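You operate a simulated robot arm through the tools that you are given. There is no shell and no other tool.

You are at the controls of a simulated two-armed robot. One attempt, no reset.

TASK
Start the small cabinet with its light on and the thermostat on 2.
Fine: doors shut, red and green switch on; wait till the display shows 2.

It is judged by the outcome, as a careful person would: the job done as asked, and still so three seconds after it is handed in. It fails if anything else is knocked over, pushed out of place, dropped, spilled or broken.

THE ROBOT
Two 7-joint arms with fingered hands on one trunk that stands fixed in place. Base frame: the origin is at the foot of the trunk, x ahead of it, y to its left, z up. Lengths are in m, angles in rad, forces in N, time in s.
The left shoulder is at [0.117, 0.173, 0.969], the right one opposite. With the tool pointing down near the work surface each hand reaches from about 0.1 to 0.8 m from the base axis, measured 20 degrees to its own side. Payload 3.5 kg a hand.
Tool frame (each hand has its own): the origin (TCP) lies between the finger pads and is the grasp point; the fingertips stand 0.025 m ahead of it; z points along the fingers, y is the line along which they close. The gripper opens to 0.088 m. The gripper's body begins 0.029 m behind the TCP. The gripper is a hand of 3 fingers: y runs from the thumb to the fingers, the wrist lies at [-0.013, -0.097, -0.162] in the tool frame.
Orientation is that of the tool frame in the base frame, as [roll, pitch, yaw] about the fixed x, y, z axes, in that order (R = Rz(yaw) Ry(pitch) Rx(roll)). With the fingers straight down and the wrist toward the robot, the tool's x, y and z point along [0, 1, 0], [1, 0, 0] and [0, 0, -1] of the base frame.

THE INTERFACE
- The arms move only by the tool move_arm. It takes "left_moves", "right_moves" or both (then of equal length, played together; a hand with none holds still); each is a list of rows, each an object (a shift or turn left out is 0) with "translation": the shift along the tool's x, y, z in m, a list of three; "turn": the turn, a rotation vector about the tool's x, y, z in rad, a list of three. In form: [{"translation": [x, y, z], "turn": [wx, wy, wz]}, ...]. A call has 1 to 20 rows; each row shifts and turns the commanded pose from where the row before left it, along the tool's axes as they then stand. Rows are played at 5 a second. More than 0.05 m and 0.15 rad between two rows, and nothing of the call is played. Where a pose cannot be reached the arm comes as near as it can. A force on the tool above 40 N (or 10 N above the force at the start of the call, whichever is more), or a blocked arm, ends the call early, and 0.2 s more pass. In this call time passes only in rows, and 0.2 s behind the last. The reply holds the time, the measured pose of the TCP, the force on the tool along the base axes, the opening and the grip force, in the units named above and with some noise, with the torque about the TCP (base axes, N m) and any sound that the robot's microphone picked up.
- Cameras (640 x 400 px; columns grow to the right, rows downward): "scene" is now at [0.2659, 0.0563, 1.2127]; the picture's right is [0.58, -0.78, -0.22], its down [-0.40, -0.03, -0.92] and it looks along [0.71, 0.62, -0.33] (base axes); focal length 214 px, centre (320, 200). "left" rides on the left gripper at [-0.058, -0.085, -0.099] in its tool frame; the picture's right is [-0.67, -0.35, 0.66], its down [0.69, -0.63, 0.37] and it looks along [0.29, 0.69, 0.66] (tool axes); focal length 261 px, centre (320, 200). "right" rides on the right gripper at [0.058, -0.085, -0.099] in its tool frame; the picture's right is [-0.67, 0.35, -0.66], its down [-0.69, -0.63, 0.37] and it looks along [-0.28, 0.69, 0.66] (tool axes); focal length 261 px, centre (320, 200). There is no depth. A picture from a camera that has moved, and an enlarged one, comes with that camera's place and axes in the base frame and with its lens.
- camera(camera): a new picture of that camera. The clock stands still meanwhile.
- lift_body(by): slides the trunk up (or, below 0, down) by that many m; the arms and the scene camera ride with it, the base frame stays. It gives what a move gives, with no picture.
- finger_targets(index, middle, thumb_bend, thumb_turn, hand): sets how far each is bent, from 0 (flat) to 1 (curled in); at 0.3 the hand is open as for a grip, at 0.7 the pads meet at the TCP. One left out holds its place. A second passes; each finger stops where it meets its share of the squeeze, and holds until it gets a number again. It is the only way to open and close the hand. It gives what a move gives, with no picture; readings hold the bend of each and the force on the fingers (four entries, about 0 where the hand has none), thumb and palm. thumb_turn goes from beside the hand (0) to across from the fingers (1), as for a grip.
- head_to(pan, tilt): turns the head with the scene camera to pan (to the left, within 1.501 rad either way) and tilt (down, from -0.506 to 1.204), counted from straight ahead of the robot. It gives what a move gives.
- close_up(camera, box): a new picture of the part [left, top, right, bottom] of that camera's present view, enlarged. The clock stands still meanwhile.
- job_done(): hands the job in; it is judged then, once.

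Places have to be worked out from the pictures, the camera data and where the tool is seen. Open the grippers and draw the arms clear of the work before you hand the job in, unless the task says otherwise.

The tools are called as name(argument=value, ...) on one line, values as JSON. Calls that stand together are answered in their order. move_arm: Moves the arms, as the interface text tells. Its arguments: {"type":"object","properties":{"left_moves":{"type":"array"},"right_moves":{"type":"array"}},"required":[]} The other tools are called the same way: lift_body (by) slides the trunk up or down; finger_targets (index, middle, thumb_bend, thumb_turn, hand) moves the fingers one by one; head_to (pan, tilt) turns the head that bears the scene camera; camera (camera) takes a picture; close_up (camera, box) takes an enlarged picture of a part of a camera's view; job_done () hands the job in.

At the start:

```text
time_s: 0.0
left_ee_pos: [0.3613, 0.4289, 1.1353]
left_orientation: [3.141, -0.002, 1.57]
left_ft_force: [0.6, -0.6, -0.4]
left_torque: [0.01, 0.01, -0.01]
left_finger_gap: 0.0877
left_grip_force: 0.0
left_shape: jaw
left_bend: [0.3, 0.3, 0.3, 0.98]
left_finger forces: [0.1, 0.0, 0.0, 0.0, 0.0, 0.0]
right_ee_pos: [0.397, 0.0785, 1.1421]
right_orientation: [-3.14, -0.001, 1.569]
right_ft_force: [0.5, 0.0, 0.9]
right_torque: [0.0, 0.0, 0.02]
right_finger_gap: 0.0875
right_grip_force: 0.0
right_shape: jaw
right_bend: [0.3, 0.3, 0.3, 0.98]
right_finger forces: [0.1, 0.1, 0.1, 0.0, 0.0, 0.0]
trunk travel left (down, up): [-0.078, 0.376]
head pan, tilt: [0.67, 0.049]
```

scene: 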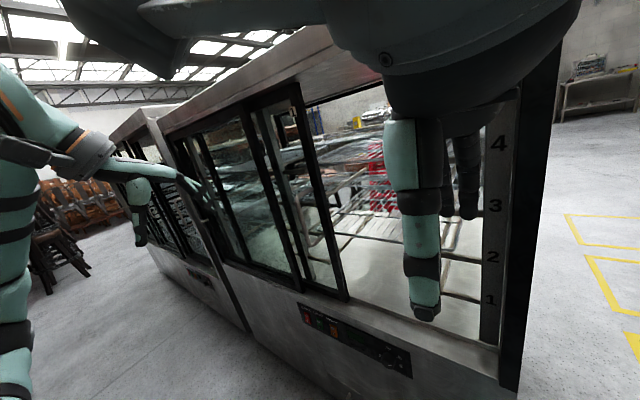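
right: 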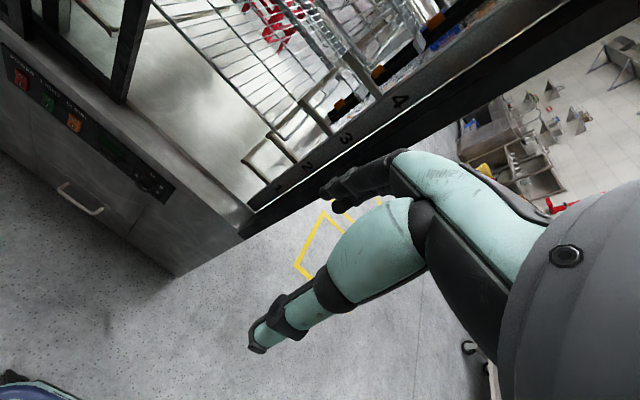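
left: 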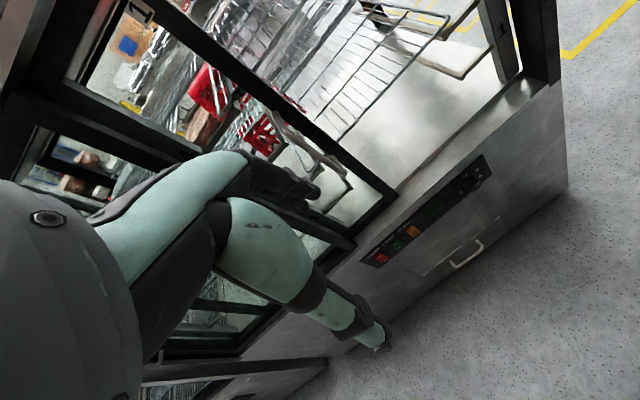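

The pictures show a display cabinet with sliding glass doors (the right part stands open) and a panel with red, green and orange switches plus a display and knobs/buttons. I look closer at the panel and the doors first.

close_up(camera="scene", box=[280, 280, 440, 390])

close_up(camera="right", box=[0, 40, 200, 220])

close_up(camera="left", box=[340, 140, 520, 290])

close_up(camera="scene", box=[100, 60, 420, 320])

```text
3.64 times, centred on (360, 335) of scene
camera zoom: at [0.2659, 0.0563, 1.2127], right [0.58, -0.78, -0.22], down [-0.4, -0.03, -0.92], along [0.71, 0.62, -0.33], focal length 780 px, centre (174, -291)
```

zoom: 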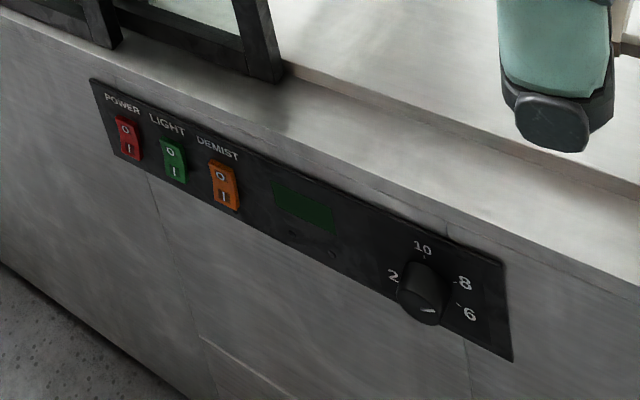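

```text
2.22 times, centred on (100, 130) of right
camera zoom: at [0.3111, 0.1371, 1.2428], right [0.35, -0.67, 0.65], down [-0.63, -0.68, -0.37], along [0.69, -0.28, -0.66], focal length 579 px, centre (809, 356)
```

zoom: 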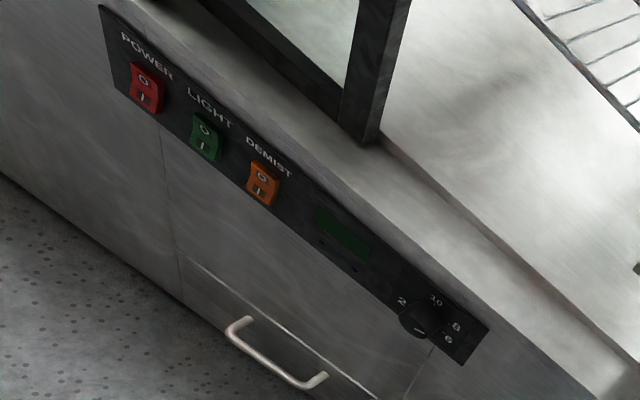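

```text
2.67 times, centred on (430, 215) of left
camera zoom: at [0.2754, 0.3692, 1.2347], right [-0.35, -0.67, -0.66], down [-0.63, 0.69, -0.37], along [0.69, 0.29, -0.66], focal length 695 px, centre (27, 160)
```

zoom: 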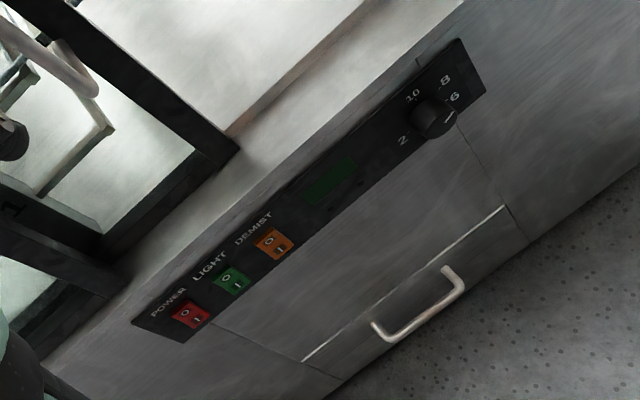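

```text
1.54 times, centred on (260, 190) of scene
camera zoom: at [0.2659, 0.0563, 1.2127], right [0.58, -0.78, -0.22], down [-0.4, -0.03, -0.92], along [0.71, 0.62, -0.33], focal length 330 px, centre (412, 215)
```

zoom: 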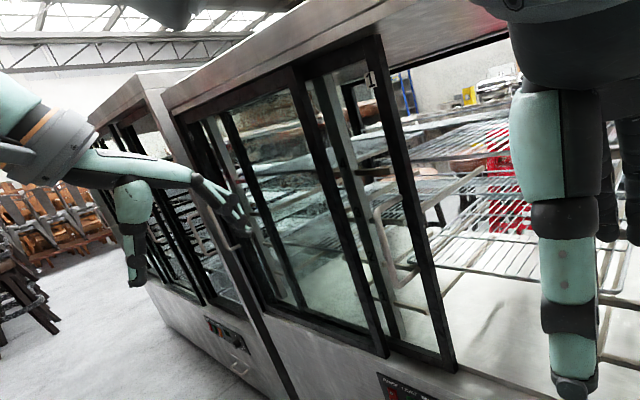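

There seem to be two cabinets side by side, each with its own panel. I turn the head to compare their sizes and see everything.

head_to(pan=1.3, tilt=0.35)

camera(camera="scene")

head_to(pan=0.0, tilt=0.4)

camera(camera="scene")

head_to(pan=0.5, tilt=0.7)

camera(camera="scene")

```text
time_s: 1.0
left_ee_pos: [0.3618, 0.4277, 1.1351]
left_orientation: [-3.14, 0.001, 1.57]
left_ft_force: [-0.4, -0.6, -0.3]
left_torque: [0.0, -0.01, 0.02]
left_finger_gap: 0.0877
left_grip_force: 0.0
left_shape: jaw
left_bend: [0.3, 0.3, 0.3, 0.98]
left_finger forces: [0.0, 0.0, 0.1, 0.0, 0.1, 0.0]
right_ee_pos: [0.3975, 0.0794, 1.1434]
right_orientation: [-3.14, -0.001, 1.569]
right_ft_force: [-0.9, -0.6, -0.1]
right_torque: [-0.01, -0.01, -0.01]
right_finger_gap: 0.0879
right_grip_force: 0.0
right_shape: jaw
right_bend: [0.3, 0.3, 0.3, 0.98]
right_finger forces: [0.0, 0.0, 0.0, 0.0, 0.0, 0.1]
trunk travel left (down, up): [-0.078, 0.376]
head pan, tilt: [1.3, 0.351]
```

```text
taken
camera scene: at [0.2125, 0.0894, 1.2034], right [0.9, -0.27, -0.35], down [-0.43, -0.33, -0.84], along [0.11, 0.9, -0.41], focal length 214 px, centre (320, 200)
```

scene: 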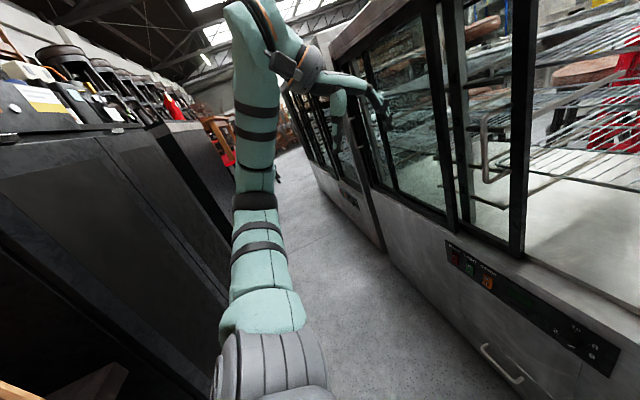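

```text
time_s: 2.5
left_ee_pos: [0.3603, 0.4273, 1.1359]
left_orientation: [-3.141, 0.0, 1.572]
left_ft_force: [-0.3, -0.2, -0.9]
left_torque: [0.01, 0.02, 0.0]
left_finger_gap: 0.0876
left_grip_force: 0.0
left_shape: jaw
left_bend: [0.3, 0.3, 0.3, 0.98]
left_finger forces: [0.0, 0.1, 0.0, 0.1, 0.0, 0.1]
right_ee_pos: [0.3967, 0.0789, 1.1426]
right_orientation: [-3.14, -0.002, 1.568]
right_ft_force: [0.3, -0.1, -0.8]
right_torque: [-0.02, -0.02, 0.01]
right_finger_gap: 0.0877
right_grip_force: 0.1
right_shape: jaw
right_bend: [0.3, 0.3, 0.3, 0.98]
right_finger forces: [0.1, 0.0, 0.0, 0.0, 0.0, 0.0]
trunk travel left (down, up): [-0.078, 0.376]
head pan, tilt: [0.0, 0.4]
```

```text
taken
camera scene: at [0.2739, -0.0002, 1.1747], right [0.0, -1.0, 0.0], down [-0.7, 0.0, -0.72], along [0.72, 0.0, -0.7], focal length 214 px, centre (320, 200)
```

scene: 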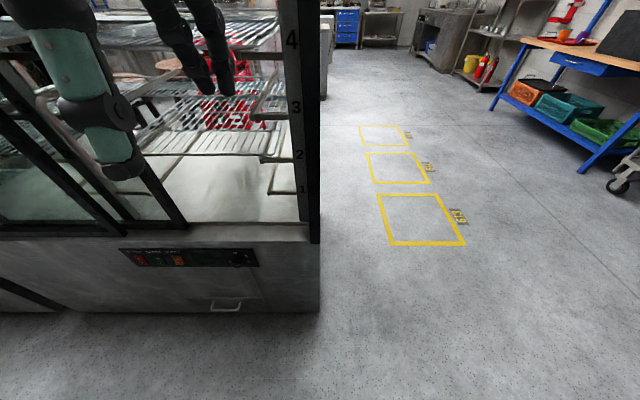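

```text
time_s: 3.4
left_ee_pos: [0.3612, 0.4272, 1.1366]
left_orientation: [3.141, 0.0, 1.571]
left_ft_force: [-0.8, 0.6, 0.7]
left_torque: [0.02, -0.02, 0.01]
left_finger_gap: 0.0877
left_grip_force: 0.0
left_shape: jaw
left_bend: [0.3, 0.3, 0.3, 0.98]
left_finger forces: [0.1, 0.0, 0.1, 0.0, 0.0, 0.0]
right_ee_pos: [0.3966, 0.0798, 1.1428]
right_orientation: [-3.14, -0.002, 1.569]
right_ft_force: [0.1, -0.4, -0.6]
right_torque: [-0.02, -0.02, 0.0]
right_finger_gap: 0.0875
right_grip_force: 0.0
right_shape: jaw
right_bend: [0.3, 0.3, 0.3, 0.98]
right_finger forces: [0.0, 0.0, 0.1, 0.0, 0.0, 0.1]
trunk travel left (down, up): [-0.078, 0.376]
head pan, tilt: [0.499, 0.7]
```

```text
taken
camera scene: at [0.2474, 0.0403, 1.1562], right [0.45, -0.88, -0.17], down [-0.8, -0.31, -0.51], along [0.39, 0.37, -0.84], focal length 214 px, centre (320, 200)
```

scene: 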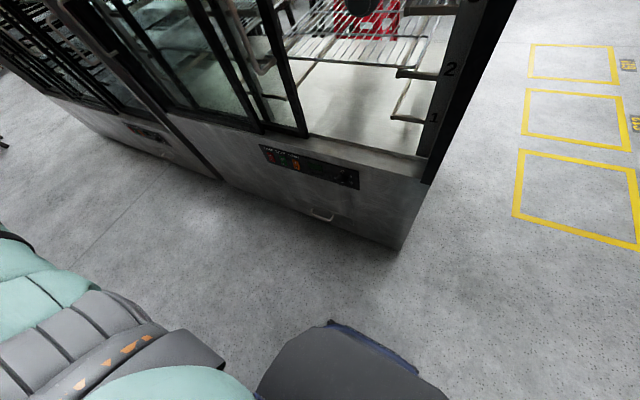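

The right-hand cabinet (front plane at about x = 0.66, y from about 0 to 1.3) seems to be the small, reachable one; its right door stands open. I look at the doors and panel enlarged from a better head angle.

head_to(pan=1.0, tilt=0.3)

camera(camera="scene")

close_up(camera="scene", box=[320, 0, 640, 200])

close_up(camera="scene", box=[160, 0, 420, 200])

close_up(camera="scene", box=[340, 200, 600, 400])

```text
time_s: 4.3
left_ee_pos: [0.3617, 0.4266, 1.1348]
left_orientation: [-3.141, -0.001, 1.571]
left_ft_force: [0.1, -0.4, -0.5]
left_torque: [-0.03, -0.02, 0.0]
left_finger_gap: 0.0877
left_grip_force: 0.0
left_shape: jaw
left_bend: [0.3, 0.3, 0.3, 0.98]
left_finger forces: [0.0, 0.1, 0.1, 0.1, 0.1, 0.1]
right_ee_pos: [0.3971, 0.0792, 1.1421]
right_orientation: [-3.14, -0.002, 1.569]
right_ft_force: [-0.3, -0.3, -0.9]
right_torque: [-0.02, 0.03, 0.0]
right_finger_gap: 0.0876
right_grip_force: 0.0
right_shape: jaw
right_bend: [0.3, 0.3, 0.3, 0.98]
right_finger forces: [0.1, 0.0, 0.0, 0.0, 0.1, 0.0]
trunk travel left (down, up): [-0.078, 0.376]
head pan, tilt: [1.0, 0.3]
```

```text
taken
camera scene: at [0.238, 0.0782, 1.1985], right [0.78, -0.54, -0.3], down [-0.5, -0.25, -0.83], along [0.37, 0.8, -0.46], focal length 214 px, centre (320, 200)
```

scene: 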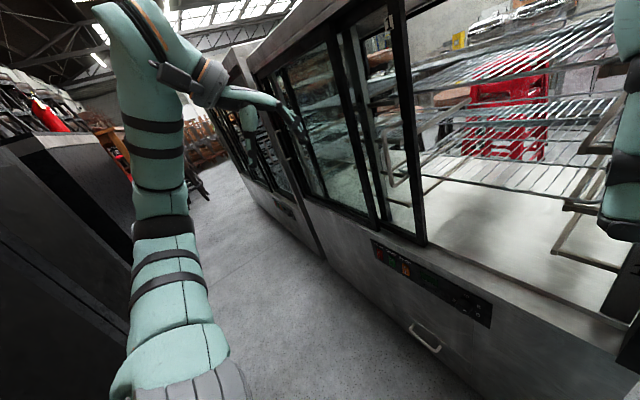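

```text
2.00 times, centred on (480, 100) of scene
camera zoom: at [0.238, 0.0782, 1.1985], right [0.78, -0.54, -0.3], down [-0.5, -0.25, -0.83], along [0.37, 0.8, -0.46], focal length 429 px, centre (0, 400)
```

zoom: 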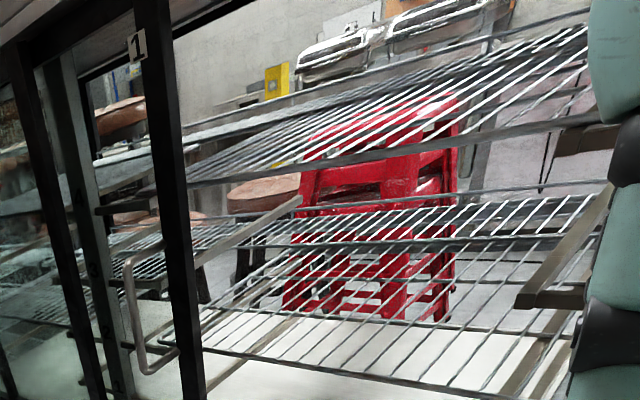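

```text
2.00 times, centred on (290, 100) of scene
camera zoom: at [0.238, 0.0782, 1.1985], right [0.78, -0.54, -0.3], down [-0.5, -0.25, -0.83], along [0.37, 0.8, -0.46], focal length 429 px, centre (380, 400)
```

zoom: 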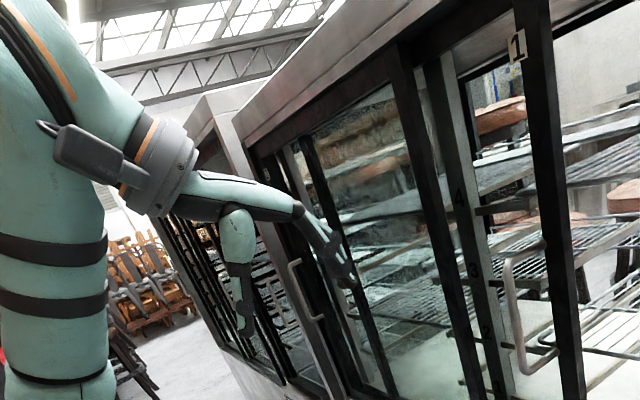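

```text
2.00 times, centred on (470, 300) of scene
camera zoom: at [0.238, 0.0782, 1.1985], right [0.78, -0.54, -0.3], down [-0.5, -0.25, -0.83], along [0.37, 0.8, -0.46], focal length 429 px, centre (20, 0)
```

zoom: 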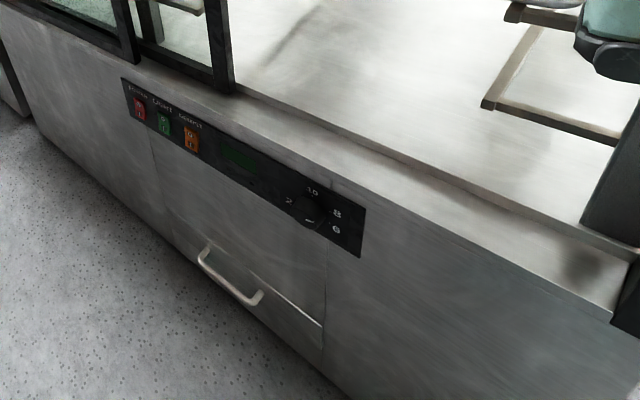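

Door 1's right post stands about y = 0.45 with a pull handle on it; the opening runs down to about y = 0.02. I zoom on the left end of the cabinet to check whether door 2 is shut as well.

close_up(camera="scene", box=[230, 50, 390, 250])

close_up(camera="scene", box=[250, 80, 330, 180])

close_up(camera="left", box=[0, 0, 420, 262])

close_up(camera="left", box=[140, 240, 380, 390])

```text
2.00 times, centred on (310, 150) of scene
camera zoom: at [0.238, 0.0782, 1.1985], right [0.78, -0.54, -0.3], down [-0.5, -0.25, -0.83], along [0.37, 0.8, -0.46], focal length 429 px, centre (340, 300)
```

zoom: 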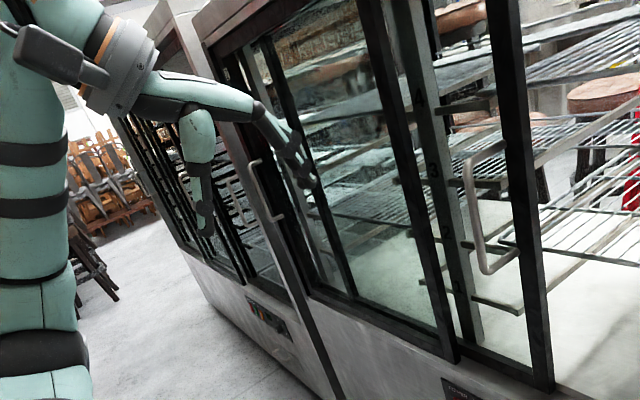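

```text
4.00 times, centred on (290, 130) of scene
camera zoom: at [0.238, 0.0782, 1.1985], right [0.78, -0.54, -0.3], down [-0.5, -0.25, -0.83], along [0.37, 0.8, -0.46], focal length 858 px, centre (440, 480)
```

zoom: 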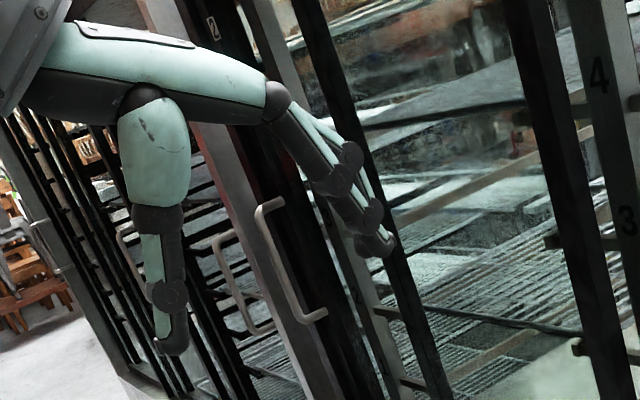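

```text
1.52 times, centred on (210, 131) of left
camera zoom: at [0.2754, 0.3692, 1.2347], right [-0.35, -0.67, -0.66], down [-0.63, 0.69, -0.37], along [0.69, 0.29, -0.66], focal length 397 px, centre (488, 305)
```

zoom: 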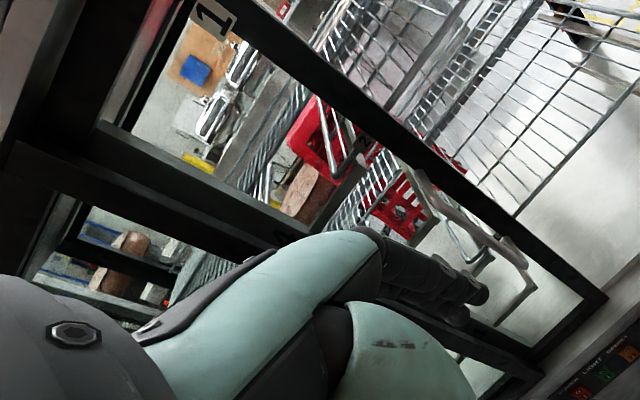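

```text
2.67 times, centred on (260, 315) of left
camera zoom: at [0.2754, 0.3692, 1.2347], right [-0.35, -0.67, -0.66], down [-0.63, 0.69, -0.37], along [0.69, 0.29, -0.66], focal length 695 px, centre (480, -107)
```

zoom: 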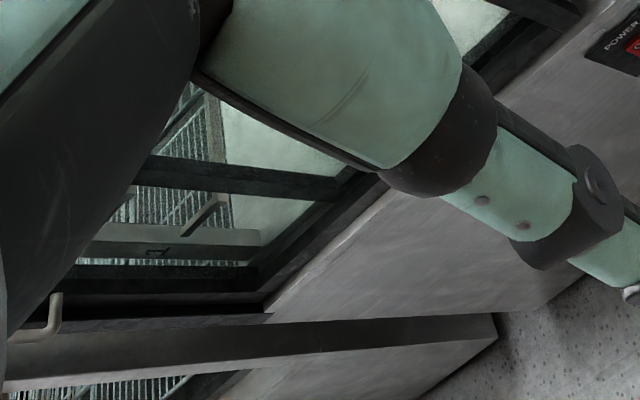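

Computed: door 1's lower right corner ≈ (0.716, 0.437, 0.617), red switch ≈ (0.643, 0.595, 0.529), green ≈ (0.647, 0.538, 0.522), knob ≈ (0.635, 0.272, 0.538). I zoom on the door-1 handle from two cameras to locate it.

close_up(camera="left", box=[230, 70, 430, 210])

close_up(camera="scene", box=[350, 110, 450, 250])

close_up(camera="right", box=[0, 0, 220, 140])

close_up(camera="right", box=[90, 130, 180, 200])

```text
2.86 times, centred on (330, 140) of left
camera zoom: at [0.2754, 0.3692, 1.2347], right [-0.35, -0.67, -0.66], down [-0.63, 0.69, -0.37], along [0.69, 0.29, -0.66], focal length 745 px, centre (291, 371)
```

zoom: 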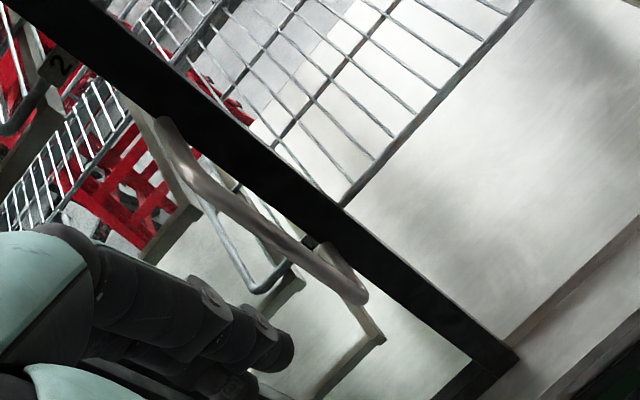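

```text
2.86 times, centred on (400, 180) of scene
camera zoom: at [0.238, 0.0782, 1.1985], right [0.78, -0.54, -0.3], down [-0.5, -0.25, -0.83], along [0.37, 0.8, -0.46], focal length 613 px, centre (91, 257)
```

zoom: 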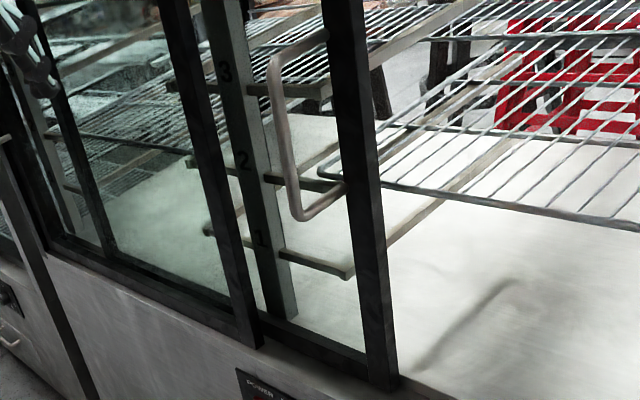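

```text
2.86 times, centred on (110, 70) of right
camera zoom: at [0.3112, 0.1371, 1.2428], right [0.35, -0.67, 0.65], down [-0.63, -0.68, -0.37], along [0.69, -0.28, -0.66], focal length 745 px, centre (920, 571)
```

zoom: 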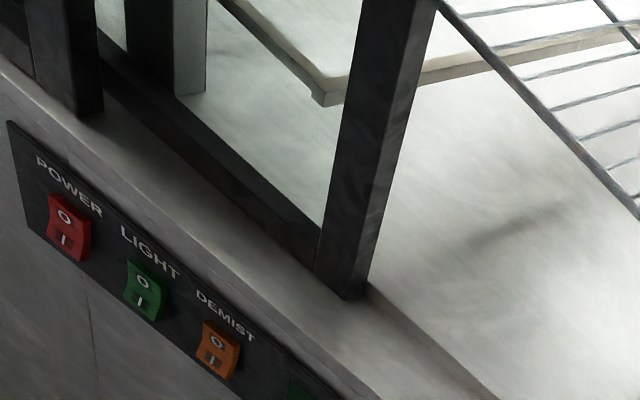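

```text
5.71 times, centred on (135, 165) of right
camera zoom: at [0.3112, 0.1371, 1.2428], right [0.35, -0.67, 0.65], down [-0.63, -0.68, -0.37], along [0.69, -0.28, -0.66], focal length 1489 px, centre (1377, 400)
```

zoom: 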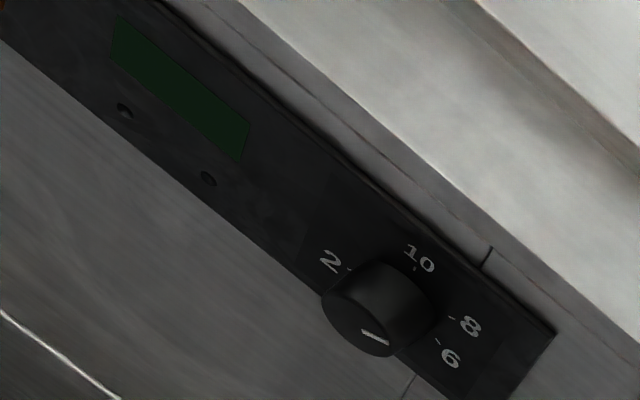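

The door-1 handle bar runs from about (0.625, 0.448, 0.904) up to z ≈ 1.055. I bring the left hand to the left of it and pitch it forward so the fingers point at the cabinet.

move_arm(left_moves=[{"translation": [0.03, 0.03, 0]}, {"translation": [0.03, 0.03, 0]}, {"translation": [0.02, 0.02, 0]}, {"turn": [-0.15, 0, 0]}, {"turn": [-0.15, 0, 0]}, {"turn": [-0.15, 0, 0]}, {"turn": [-0.15, 0, 0]}, {"turn": [-0.15, 0, 0]}, {"turn": [-0.15, 0, 0]}, {"turn": [-0.15, 0, 0]}, {"turn": [-0.15, 0, 0]}, {"turn": [-0.15, 0, 0]}, {"turn": [-0.15, 0, 0]}, {"turn": [-0.07, 0, 0]}])

camera(camera="scene")

camera(camera="left")

```text
time_s: 7.3
left_ee_pos: [0.4414, 0.5082, 1.1357]
left_orientation: [1.571, 0.0, 1.569]
left_ft_force: [-0.2, -0.8, 0.3]
left_torque: [-0.05, 0.02, 0.01]
left_finger_gap: 0.0881
left_grip_force: 0.0
left_shape: jaw
left_bend: [0.3, 0.3, 0.3, 0.98]
left_finger forces: [0.0, 0.0, 0.0, 0.0, 0.0, 0.0]
right_ee_pos: [0.3967, 0.0788, 1.1439]
right_orientation: [-3.14, -0.002, 1.57]
right_ft_force: [0.1, 0.1, -0.2]
right_torque: [0.01, -0.02, 0.0]
right_finger_gap: 0.0876
right_grip_force: 0.1
right_shape: jaw
right_bend: [0.3, 0.3, 0.3, 0.98]
right_finger forces: [0.0, 0.0, 0.0, 0.0, 0.1, 0.0]
trunk travel left (down, up): [-0.078, 0.376]
head pan, tilt: [1.0, 0.3]
```

```text
taken
camera scene: at [0.238, 0.0783, 1.1986], right [0.78, -0.54, -0.3], down [-0.49, -0.25, -0.83], along [0.37, 0.8, -0.46], focal length 214 px, centre (320, 200)
```

scene: 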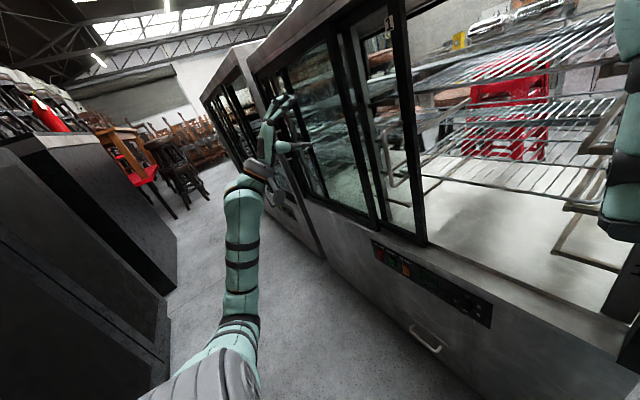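

```text
taken
camera left: at [0.3413, 0.4495, 1.0506], right [0.66, -0.67, -0.35], down [0.37, 0.69, -0.63], along [0.66, 0.28, 0.7], focal length 261 px, centre (320, 200)
```

left: 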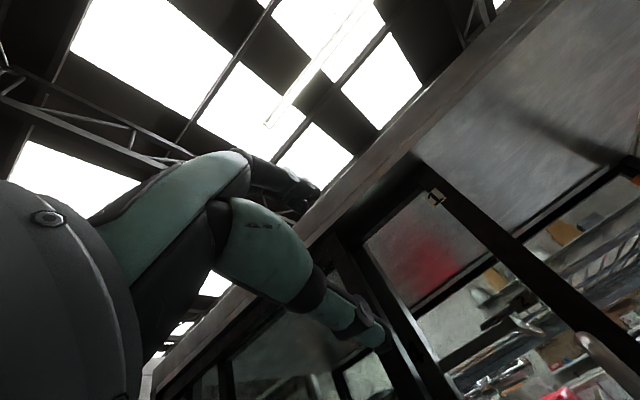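

The left hand now points forward. I lower it to handle height and advance on the left side of the handle.

move_arm(left_moves=[{"translation": [0.02, -0.05, 0]}, {"translation": [0, -0.05, 0]}, {"translation": [0, -0.05, 0]}, {"translation": [0, 0, 0.05]}, {"translation": [0, 0, 0.05]}, {"translation": [0, 0, 0.04]}])

camera(camera="scene")

close_up(camera="scene", box=[250, 80, 450, 250])

camera(camera="left")

```text
refused: row 1 steps farther than a row can; nothing moved
```

```text
taken
camera scene: at [0.238, 0.0783, 1.1986], right [0.78, -0.54, -0.3], down [-0.49, -0.25, -0.83], along [0.37, 0.8, -0.46], focal length 214 px, centre (320, 200)
```

scene: 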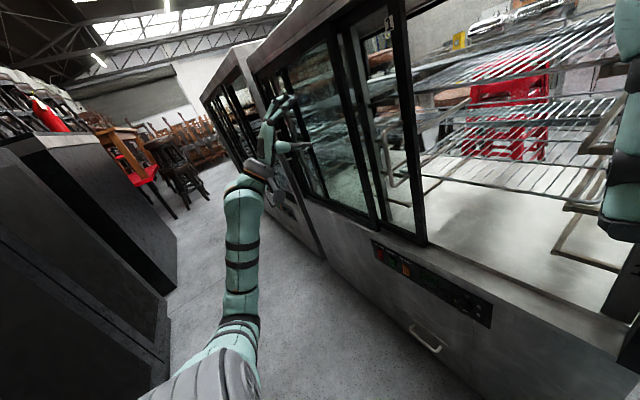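

```text
2.35 times, centred on (350, 165) of scene
camera zoom: at [0.238, 0.0783, 1.1986], right [0.78, -0.54, -0.3], down [-0.49, -0.25, -0.83], along [0.37, 0.8, -0.46], focal length 505 px, centre (249, 282)
```

zoom: 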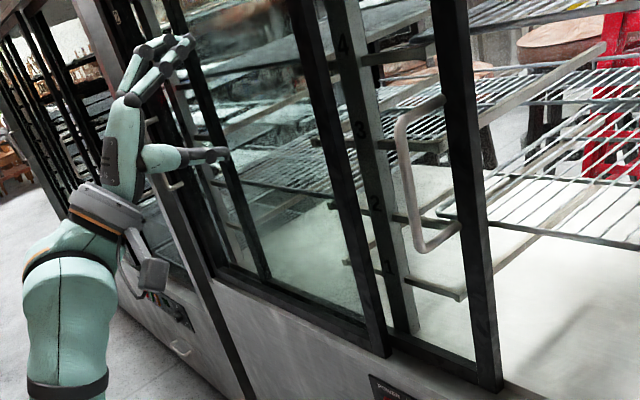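

```text
taken
camera left: at [0.3413, 0.4495, 1.0506], right [0.66, -0.67, -0.35], down [0.37, 0.69, -0.63], along [0.66, 0.28, 0.7], focal length 261 px, centre (320, 200)
```

left: 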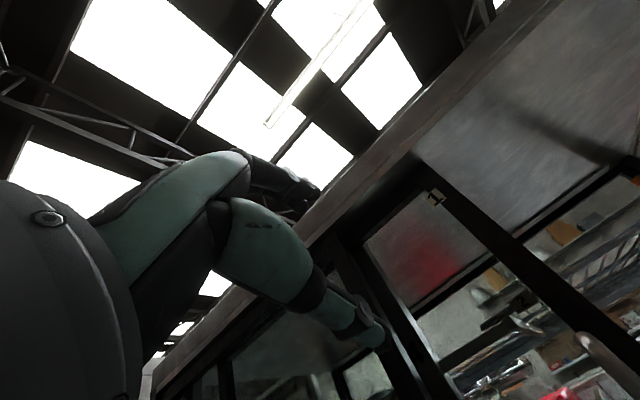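

The first row was just over the step limit, so nothing moved. I repeat it with smaller steps.

move_arm(left_moves=[{"translation": [0.01, -0.04, 0]}, {"translation": [0.01, -0.04, 0]}, {"translation": [0, -0.04, 0]}, {"translation": [0, -0.035, 0]}, {"translation": [0, 0, 0.05]}, {"translation": [0, 0, 0.05]}, {"translation": [0, 0, 0.04]}])

close_up(camera="scene", box=[250, 80, 450, 250])

camera(camera="left")

```text
time_s: 8.9
left_ee_pos: [0.5832, 0.5269, 0.9804]
left_orientation: [1.572, -0.001, 1.57]
left_ft_force: [0.7, 0.3, 0.1]
left_torque: [-0.01, -0.03, 0.02]
left_finger_gap: 0.0879
left_grip_force: 0.1
left_shape: jaw
left_bend: [0.3, 0.3, 0.3, 0.98]
left_finger forces: [0.0, 0.0, 0.1, 0.0, 0.0, 0.0]
right_ee_pos: [0.3968, 0.0778, 1.1417]
right_orientation: [-3.14, -0.001, 1.57]
right_ft_force: [1.0, -0.5, 0.1]
right_torque: [-0.02, -0.04, 0.0]
right_finger_gap: 0.0877
right_grip_force: 0.0
right_shape: jaw
right_bend: [0.3, 0.3, 0.3, 0.98]
right_finger forces: [0.0, 0.0, 0.0, 0.0, 0.0, 0.0]
trunk travel left (down, up): [-0.078, 0.376]
head pan, tilt: [1.0, 0.3]
```

```text
2.35 times, centred on (350, 165) of scene
camera zoom: at [0.2387, 0.0782, 1.1983], right [0.78, -0.54, -0.31], down [-0.5, -0.25, -0.83], along [0.37, 0.8, -0.46], focal length 505 px, centre (249, 282)
```

zoom: 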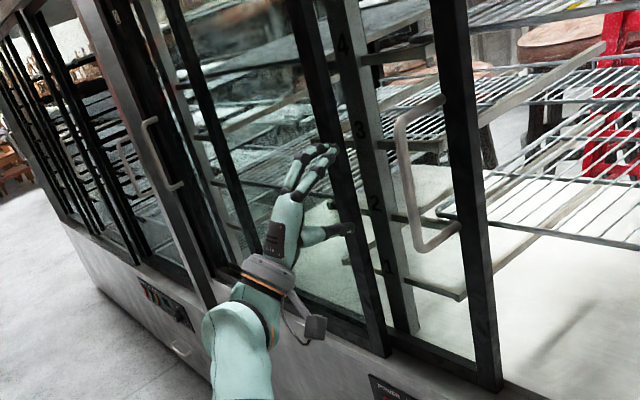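

```text
taken
camera left: at [0.4827, 0.4684, 0.8952], right [0.65, -0.67, -0.35], down [0.36, 0.69, -0.63], along [0.66, 0.28, 0.69], focal length 261 px, centre (320, 200)
```

left: 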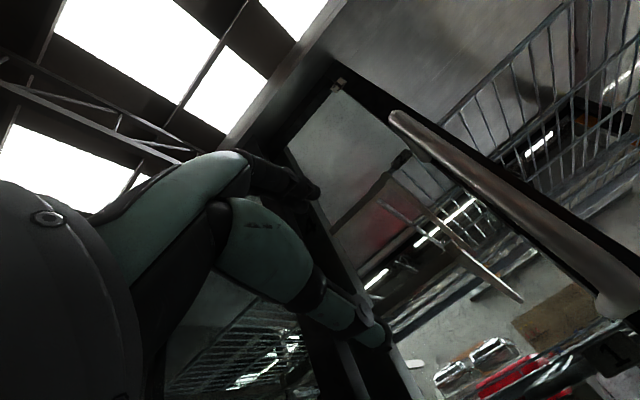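

The hand is left of and a little short of the handle. I advance 5 cm more, then press toward −y until it meets the handle and slides the door.

move_arm(left_moves=[{"translation": [0, 0, 0.03]}, {"translation": [0, 0, 0.02]}, {"translation": [-0.02, 0, 0]}, {"translation": [-0.02, 0, 0]}, {"translation": [-0.02, 0, 0]}, {"translation": [-0.02, 0, 0]}, {"translation": [-0.02, 0, 0]}])

camera(camera="scene")

camera(camera="left")

```text
time_s: 10.6
left_ee_pos: [0.6311, 0.4265, 0.9809]
left_orientation: [1.572, -0.002, 1.57]
left_ft_force: [-1.2, 0.5, -0.3]
left_torque: [0.0, 0.0, -0.02]
left_finger_gap: 0.0877
left_grip_force: 0.1
left_shape: jaw
left_bend: [0.3, 0.3, 0.3, 0.98]
left_finger forces: [0.0, 0.0, 0.0, 0.0, 0.0, 0.0]
right_ee_pos: [0.3968, 0.0784, 1.1424]
right_orientation: [-3.14, -0.001, 1.569]
right_ft_force: [0.4, -0.4, 1.3]
right_torque: [0.01, -0.01, 0.04]
right_finger_gap: 0.0877
right_grip_force: 0.1
right_shape: jaw
right_bend: [0.3, 0.3, 0.3, 0.98]
right_finger forces: [0.0, 0.1, 0.0, 0.0, 0.1, 0.0]
trunk travel left (down, up): [-0.078, 0.376]
head pan, tilt: [1.0, 0.3]
```

```text
taken
camera scene: at [0.2379, 0.0778, 1.1986], right [0.78, -0.54, -0.3], down [-0.49, -0.25, -0.83], along [0.37, 0.8, -0.46], focal length 214 px, centre (320, 200)
```

scene: 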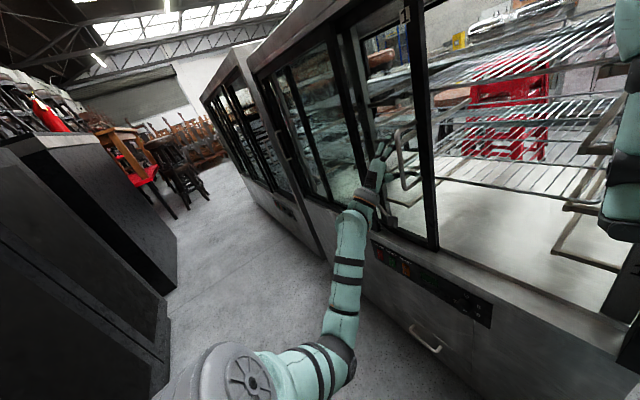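

```text
taken
camera left: at [0.5307, 0.3685, 0.8959], right [0.65, -0.67, -0.35], down [0.37, 0.69, -0.63], along [0.66, 0.28, 0.69], focal length 261 px, centre (320, 200)
```

left: 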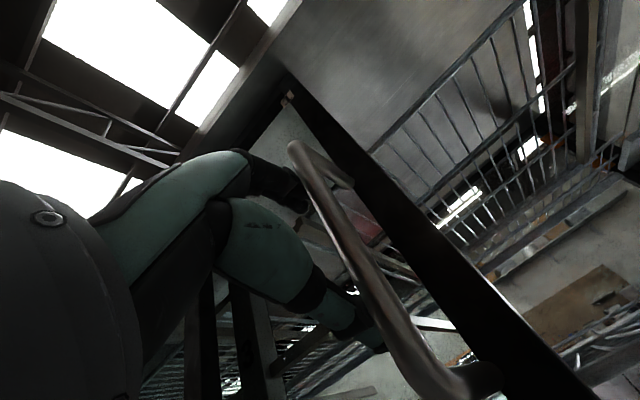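

The door is sliding easily (its post has already moved right). I keep pushing toward −y while moving the right hand out of the way to the right.

move_arm(left_moves=[{"translation": [0, 0, 0]}, {"translation": [0, 0, 0]}, {"translation": [-0.025, 0, 0]}, {"translation": [-0.025, 0, 0]}, {"translation": [-0.025, 0, 0]}, {"translation": [-0.025, 0, 0]}, {"translation": [-0.025, 0, 0]}, {"translation": [-0.025, 0, 0]}, {"translation": [-0.025, 0, 0]}, {"translation": [-0.025, 0, 0]}], right_moves=[{"translation": [-0.04, 0, 0]}, {"translation": [-0.04, 0, 0]}, {"translation": [-0.04, 0, 0]}, {"translation": [-0.04, 0, 0]}, {"translation": [-0.04, 0, 0]}, {"translation": [-0.04, 0, 0]}, {"translation": [0, 0, 0]}, {"translation": [0, 0, 0]}, {"translation": [0, 0, 0]}, {"translation": [0, 0, 0]}])

camera(camera="scene")

camera(camera="left")

```text
time_s: 12.8
left_ee_pos: [0.6297, 0.2268, 0.9803]
left_orientation: [1.573, -0.001, 1.57]
left_ft_force: [-0.7, -0.3, 0.0]
left_torque: [0.03, 0.01, 0.03]
left_finger_gap: 0.088
left_grip_force: 0.1
left_shape: jaw
left_bend: [0.3, 0.3, 0.3, 0.98]
left_finger forces: [0.1, 0.0, 0.1, 0.1, 0.1, 0.0]
right_ee_pos: [0.3967, -0.1635, 1.1426]
right_orientation: [-3.14, -0.004, 1.569]
right_ft_force: [0.4, 0.0, 0.6]
right_torque: [0.01, -0.02, -0.04]
right_finger_gap: 0.0872
right_grip_force: 0.1
right_shape: jaw
right_bend: [0.3, 0.3, 0.3, 0.98]
right_finger forces: [0.0, 0.0, 0.0, 0.0, 0.1, 0.1]
trunk travel left (down, up): [-0.078, 0.376]
head pan, tilt: [1.0, 0.3]
```

```text
taken
camera scene: at [0.238, 0.0775, 1.1986], right [0.78, -0.54, -0.31], down [-0.49, -0.25, -0.83], along [0.37, 0.8, -0.46], focal length 214 px, centre (320, 200)
```

scene: 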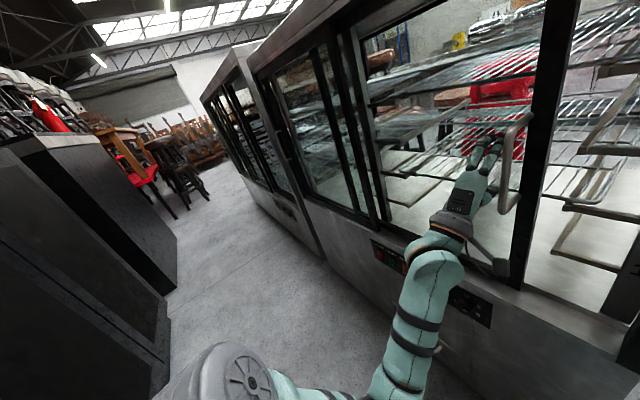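

```text
taken
camera left: at [0.5296, 0.1687, 0.8956], right [0.65, -0.67, -0.35], down [0.37, 0.69, -0.63], along [0.66, 0.28, 0.69], focal length 261 px, centre (320, 200)
```

left: 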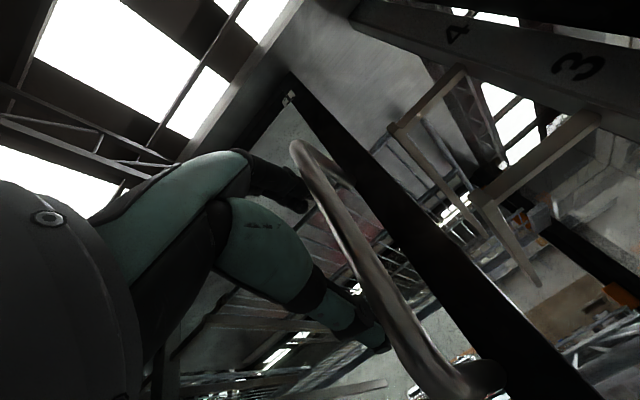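

The door follows the hand with almost no force. I keep on until it meets the right jamb, in smaller steps.

move_arm(left_moves=[{"translation": [-0.02, 0, 0]}, {"translation": [-0.02, 0, 0]}, {"translation": [-0.02, 0, 0]}, {"translation": [-0.02, 0, 0]}, {"translation": [-0.02, 0, 0]}, {"translation": [-0.01, 0, 0]}, {"translation": [-0.01, 0, 0]}, {"translation": [-0.01, 0, 0]}, {"translation": [-0.01, 0, 0]}, {"translation": [-0.01, 0, 0]}, {"translation": [-0.01, 0, 0]}])

head_to(pan=0.4, tilt=0.3)

camera(camera="scene")

camera(camera="left")

```text
time_s: 15.2
left_ee_pos: [0.6365, 0.0882, 0.9785]
left_orientation: [1.541, -0.1, 1.614]
left_ft_force: [0.2, 0.0, 0.1]
left_torque: [-0.01, 0.0, 0.03]
left_finger_gap: 0.0879
left_grip_force: 0.0
left_shape: jaw
left_bend: [0.3, 0.3, 0.3, 0.98]
left_finger forces: [0.1, 0.0, 0.0, 0.0, 0.1, 0.0]
right_ee_pos: [0.3971, -0.1643, 1.1437]
right_orientation: [-3.14, -0.002, 1.571]
right_ft_force: [-0.3, 1.1, -1.3]
right_torque: [-0.04, 0.0, 0.0]
right_finger_gap: 0.0876
right_grip_force: 0.0
right_shape: jaw
right_bend: [0.3, 0.3, 0.3, 0.98]
right_finger forces: [0.0, 0.1, 0.0, 0.0, 0.0, 0.1]
trunk travel left (down, up): [-0.078, 0.376]
head pan, tilt: [1.0, 0.3]
```

```text
time_s: 16.1
left_ee_pos: [0.6373, 0.0871, 0.9753]
left_orientation: [1.546, -0.101, 1.611]
left_ft_force: [0.6, 0.4, 1.1]
left_torque: [0.03, -0.02, -0.02]
left_finger_gap: 0.0878
left_grip_force: 0.0
left_shape: jaw
left_bend: [0.3, 0.3, 0.3, 0.98]
left_finger forces: [0.0, 0.0, 0.1, 0.1, 0.0, 0.1]
right_ee_pos: [0.3963, -0.1626, 1.1438]
right_orientation: [-3.14, -0.002, 1.569]
right_ft_force: [-0.5, -1.2, -0.2]
right_torque: [0.0, 0.01, 0.03]
right_finger_gap: 0.0877
right_grip_force: 0.1
right_shape: jaw
right_bend: [0.3, 0.3, 0.3, 0.98]
right_finger forces: [0.0, 0.0, 0.0, 0.0, 0.0, 0.0]
trunk travel left (down, up): [-0.078, 0.376]
head pan, tilt: [0.4, 0.3]
```

```text
taken
camera scene: at [0.2711, 0.0359, 1.1857], right [0.36, -0.92, -0.14], down [-0.6, -0.12, -0.79], along [0.71, 0.37, -0.59], focal length 214 px, centre (320, 200)
```

scene: 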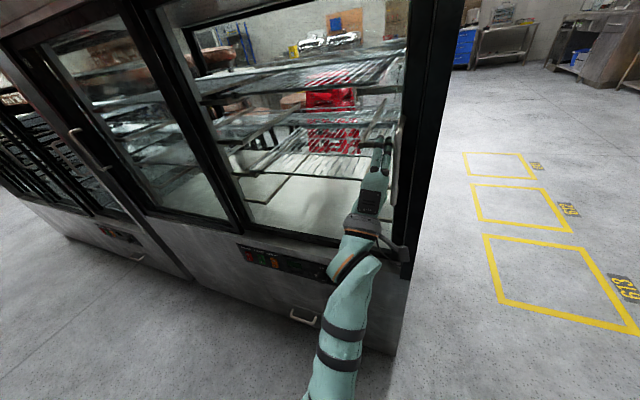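

```text
taken
camera left: at [0.5409, 0.0347, 0.8825], right [0.69, -0.61, -0.4], down [0.35, 0.76, -0.55], along [0.63, 0.24, 0.74], focal length 261 px, centre (320, 200)
```

left: 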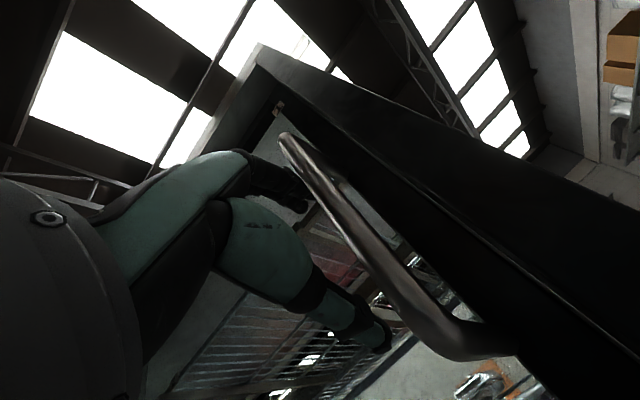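

The left hand got to y ≈ 0.088 and tilted slightly, so the arm is near its limit there. I check closely whether the door meets the right jamb.

close_up(camera="scene", box=[340, 0, 480, 140])

close_up(camera="scene", box=[360, 120, 460, 300])

close_up(camera="left", box=[240, 60, 560, 380])

camera(camera="right")

```text
2.86 times, centred on (410, 70) of scene
camera zoom: at [0.2711, 0.0359, 1.1857], right [0.36, -0.92, -0.14], down [-0.6, -0.12, -0.79], along [0.71, 0.37, -0.59], focal length 613 px, centre (63, 571)
```

zoom: 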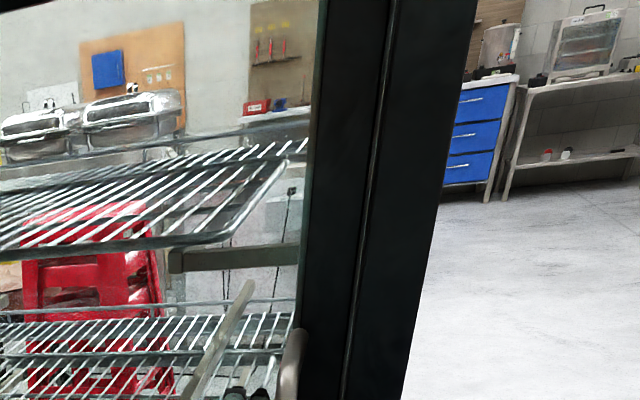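

```text
2.22 times, centred on (410, 210) of scene
camera zoom: at [0.2711, 0.0359, 1.1857], right [0.36, -0.92, -0.14], down [-0.6, -0.12, -0.79], along [0.71, 0.37, -0.59], focal length 477 px, centre (120, 178)
```

zoom: 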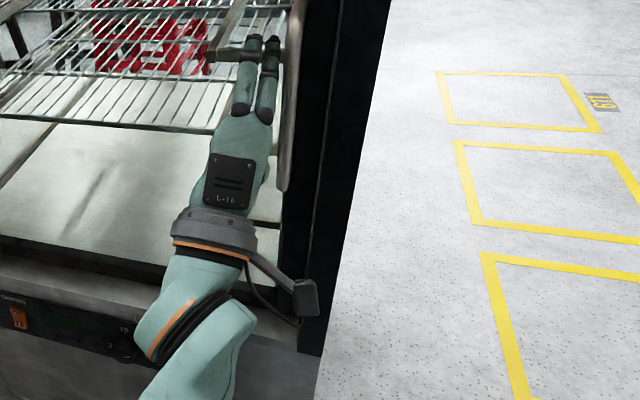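

```text
1.25 times, centred on (400, 220) of left
camera zoom: at [0.5409, 0.0347, 0.8825], right [0.69, -0.61, -0.4], down [0.35, 0.76, -0.55], along [0.63, 0.24, 0.74], focal length 326 px, centre (220, 175)
```

zoom: 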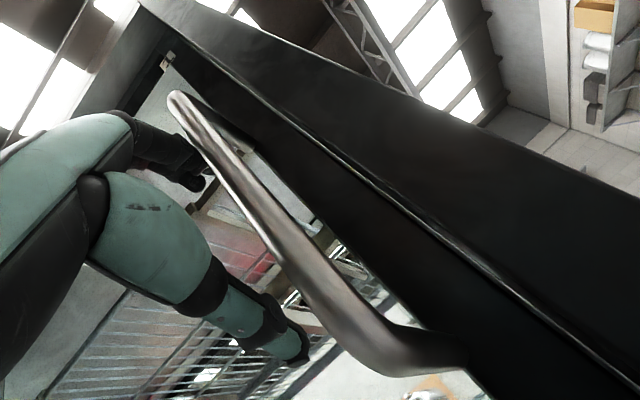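

```text
taken
camera right: at [0.3113, -0.1042, 1.244], right [0.35, -0.67, 0.65], down [-0.63, -0.68, -0.37], along [0.69, -0.28, -0.66], focal length 261 px, centre (320, 200)
```

right: 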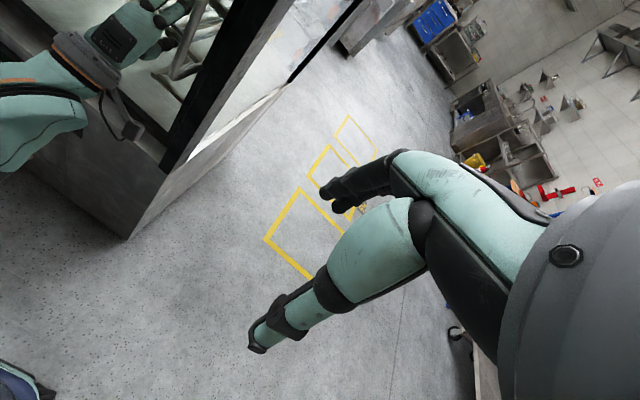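

The post looks close to the jamb, with only a thin line between. To make sure it's fully shut, I back off slightly, yaw the hand to the right for a more comfortable wrist, and push again.

move_arm(left_moves=[{"translation": [0.03, 0, 0]}, {"translation": [0.03, 0, 0]}, {"turn": [0, -0.15, 0]}, {"turn": [0, -0.15, 0]}, {"turn": [0, -0.15, 0]}])

camera(camera="scene")

close_up(camera="scene", box=[360, 100, 460, 300])

```text
time_s: 17.4
left_ee_pos: [0.6318, 0.1281, 0.9792]
left_orientation: [1.574, 0.002, 1.119]
left_ft_force: [-0.2, 0.9, 0.4]
left_torque: [0.03, 0.02, 0.03]
left_finger_gap: 0.0877
left_grip_force: 0.0
left_shape: jaw
left_bend: [0.3, 0.3, 0.3, 0.98]
left_finger forces: [0.0, 0.0, 0.0, 0.0, 0.0, 0.0]
right_ee_pos: [0.3969, -0.1623, 1.1434]
right_orientation: [-3.141, -0.003, 1.57]
right_ft_force: [0.2, 0.6, -0.4]
right_torque: [0.01, 0.01, -0.02]
right_finger_gap: 0.0877
right_grip_force: 0.0
right_shape: jaw
right_bend: [0.3, 0.3, 0.3, 0.98]
right_finger forces: [0.1, 0.1, 0.0, 0.0, 0.1, 0.0]
trunk travel left (down, up): [-0.078, 0.376]
head pan, tilt: [0.4, 0.3]
```

```text
taken
camera scene: at [0.2713, 0.0366, 1.1856], right [0.36, -0.92, -0.14], down [-0.6, -0.12, -0.79], along [0.71, 0.37, -0.59], focal length 214 px, centre (320, 200)
```

scene: 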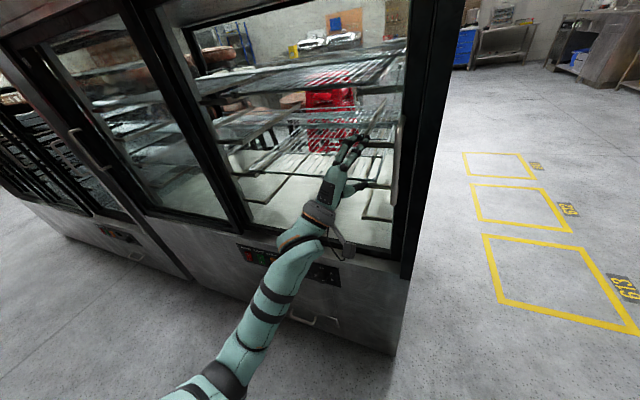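

```text
2.00 times, centred on (410, 200) of scene
camera zoom: at [0.2713, 0.0366, 1.1856], right [0.36, -0.92, -0.14], down [-0.6, -0.12, -0.79], along [0.71, 0.37, -0.59], focal length 429 px, centre (140, 200)
```

zoom: 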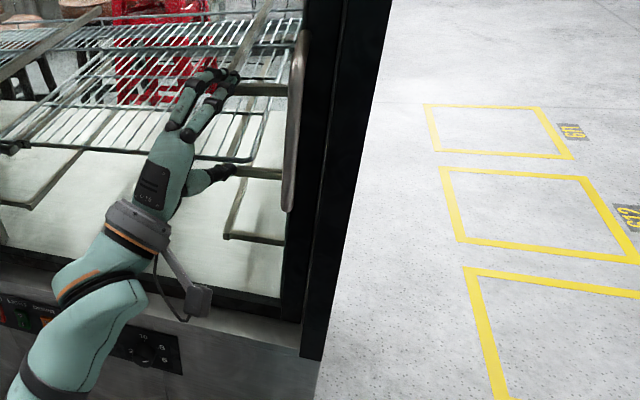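

The hand is free again and comfortable. I push straight toward −y in small steps and watch the force to feel for the door stop.

move_arm(left_moves=[{"translation": [-0.018, 0, 0.0087]}, {"translation": [-0.009, 0, 0.0044]}, {"translation": [-0.009, 0, 0.0044]}, {"translation": [-0.009, 0, 0.0044]}, {"translation": [-0.009, 0, 0.0044]}, {"translation": [-0.009, 0, 0.0044]}, {"translation": [-0.009, 0, 0.0044]}])

close_up(camera="scene", box=[360, 0, 460, 300])

```text
time_s: 18.8
left_ee_pos: [0.6323, 0.0651, 0.9796]
left_orientation: [1.567, 0.008, 1.131]
left_ft_force: [-6.0, 42.0, -2.8]
left_torque: [-0.88, -0.02, -0.34]
left_finger_gap: 0.0879
left_grip_force: 0.1
left_shape: jaw
left_bend: [0.29, 0.3, 0.28, 1.0]
left_finger forces: [30.4, 0.0, 0.0, 0.0, 9.2, 0.0]
right_ee_pos: [0.396, -0.158, 1.1449]
right_orientation: [-3.14, 0.002, 1.566]
right_ft_force: [-1.0, -0.1, 0.7]
right_torque: [0.0, 0.01, 0.02]
right_finger_gap: 0.0876
right_grip_force: 0.1
right_shape: jaw
right_bend: [0.3, 0.3, 0.3, 0.98]
right_finger forces: [0.0, 0.0, 0.1, 0.1, 0.0, 0.0]
trunk travel left (down, up): [-0.078, 0.376]
head pan, tilt: [0.4, 0.3]
stopped in row 7 (left hand): the force on the tool passed its limit at 45 N (the readings are from after the stop); the commanded pose is now the measured one
```

```text
1.33 times, centred on (410, 150) of scene
camera zoom: at [0.2701, 0.0438, 1.1856], right [0.36, -0.92, -0.13], down [-0.6, -0.12, -0.79], along [0.71, 0.37, -0.6], focal length 286 px, centre (200, 267)
```

zoom: 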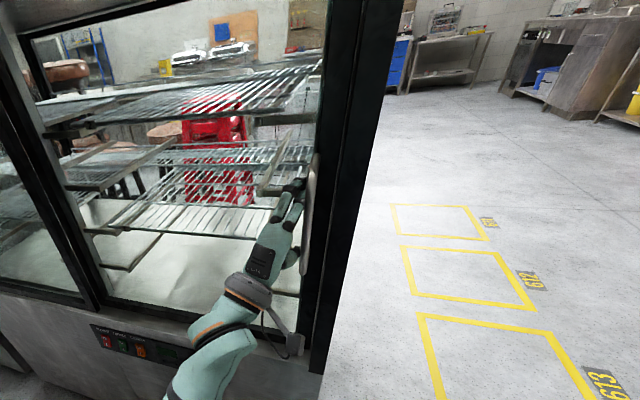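

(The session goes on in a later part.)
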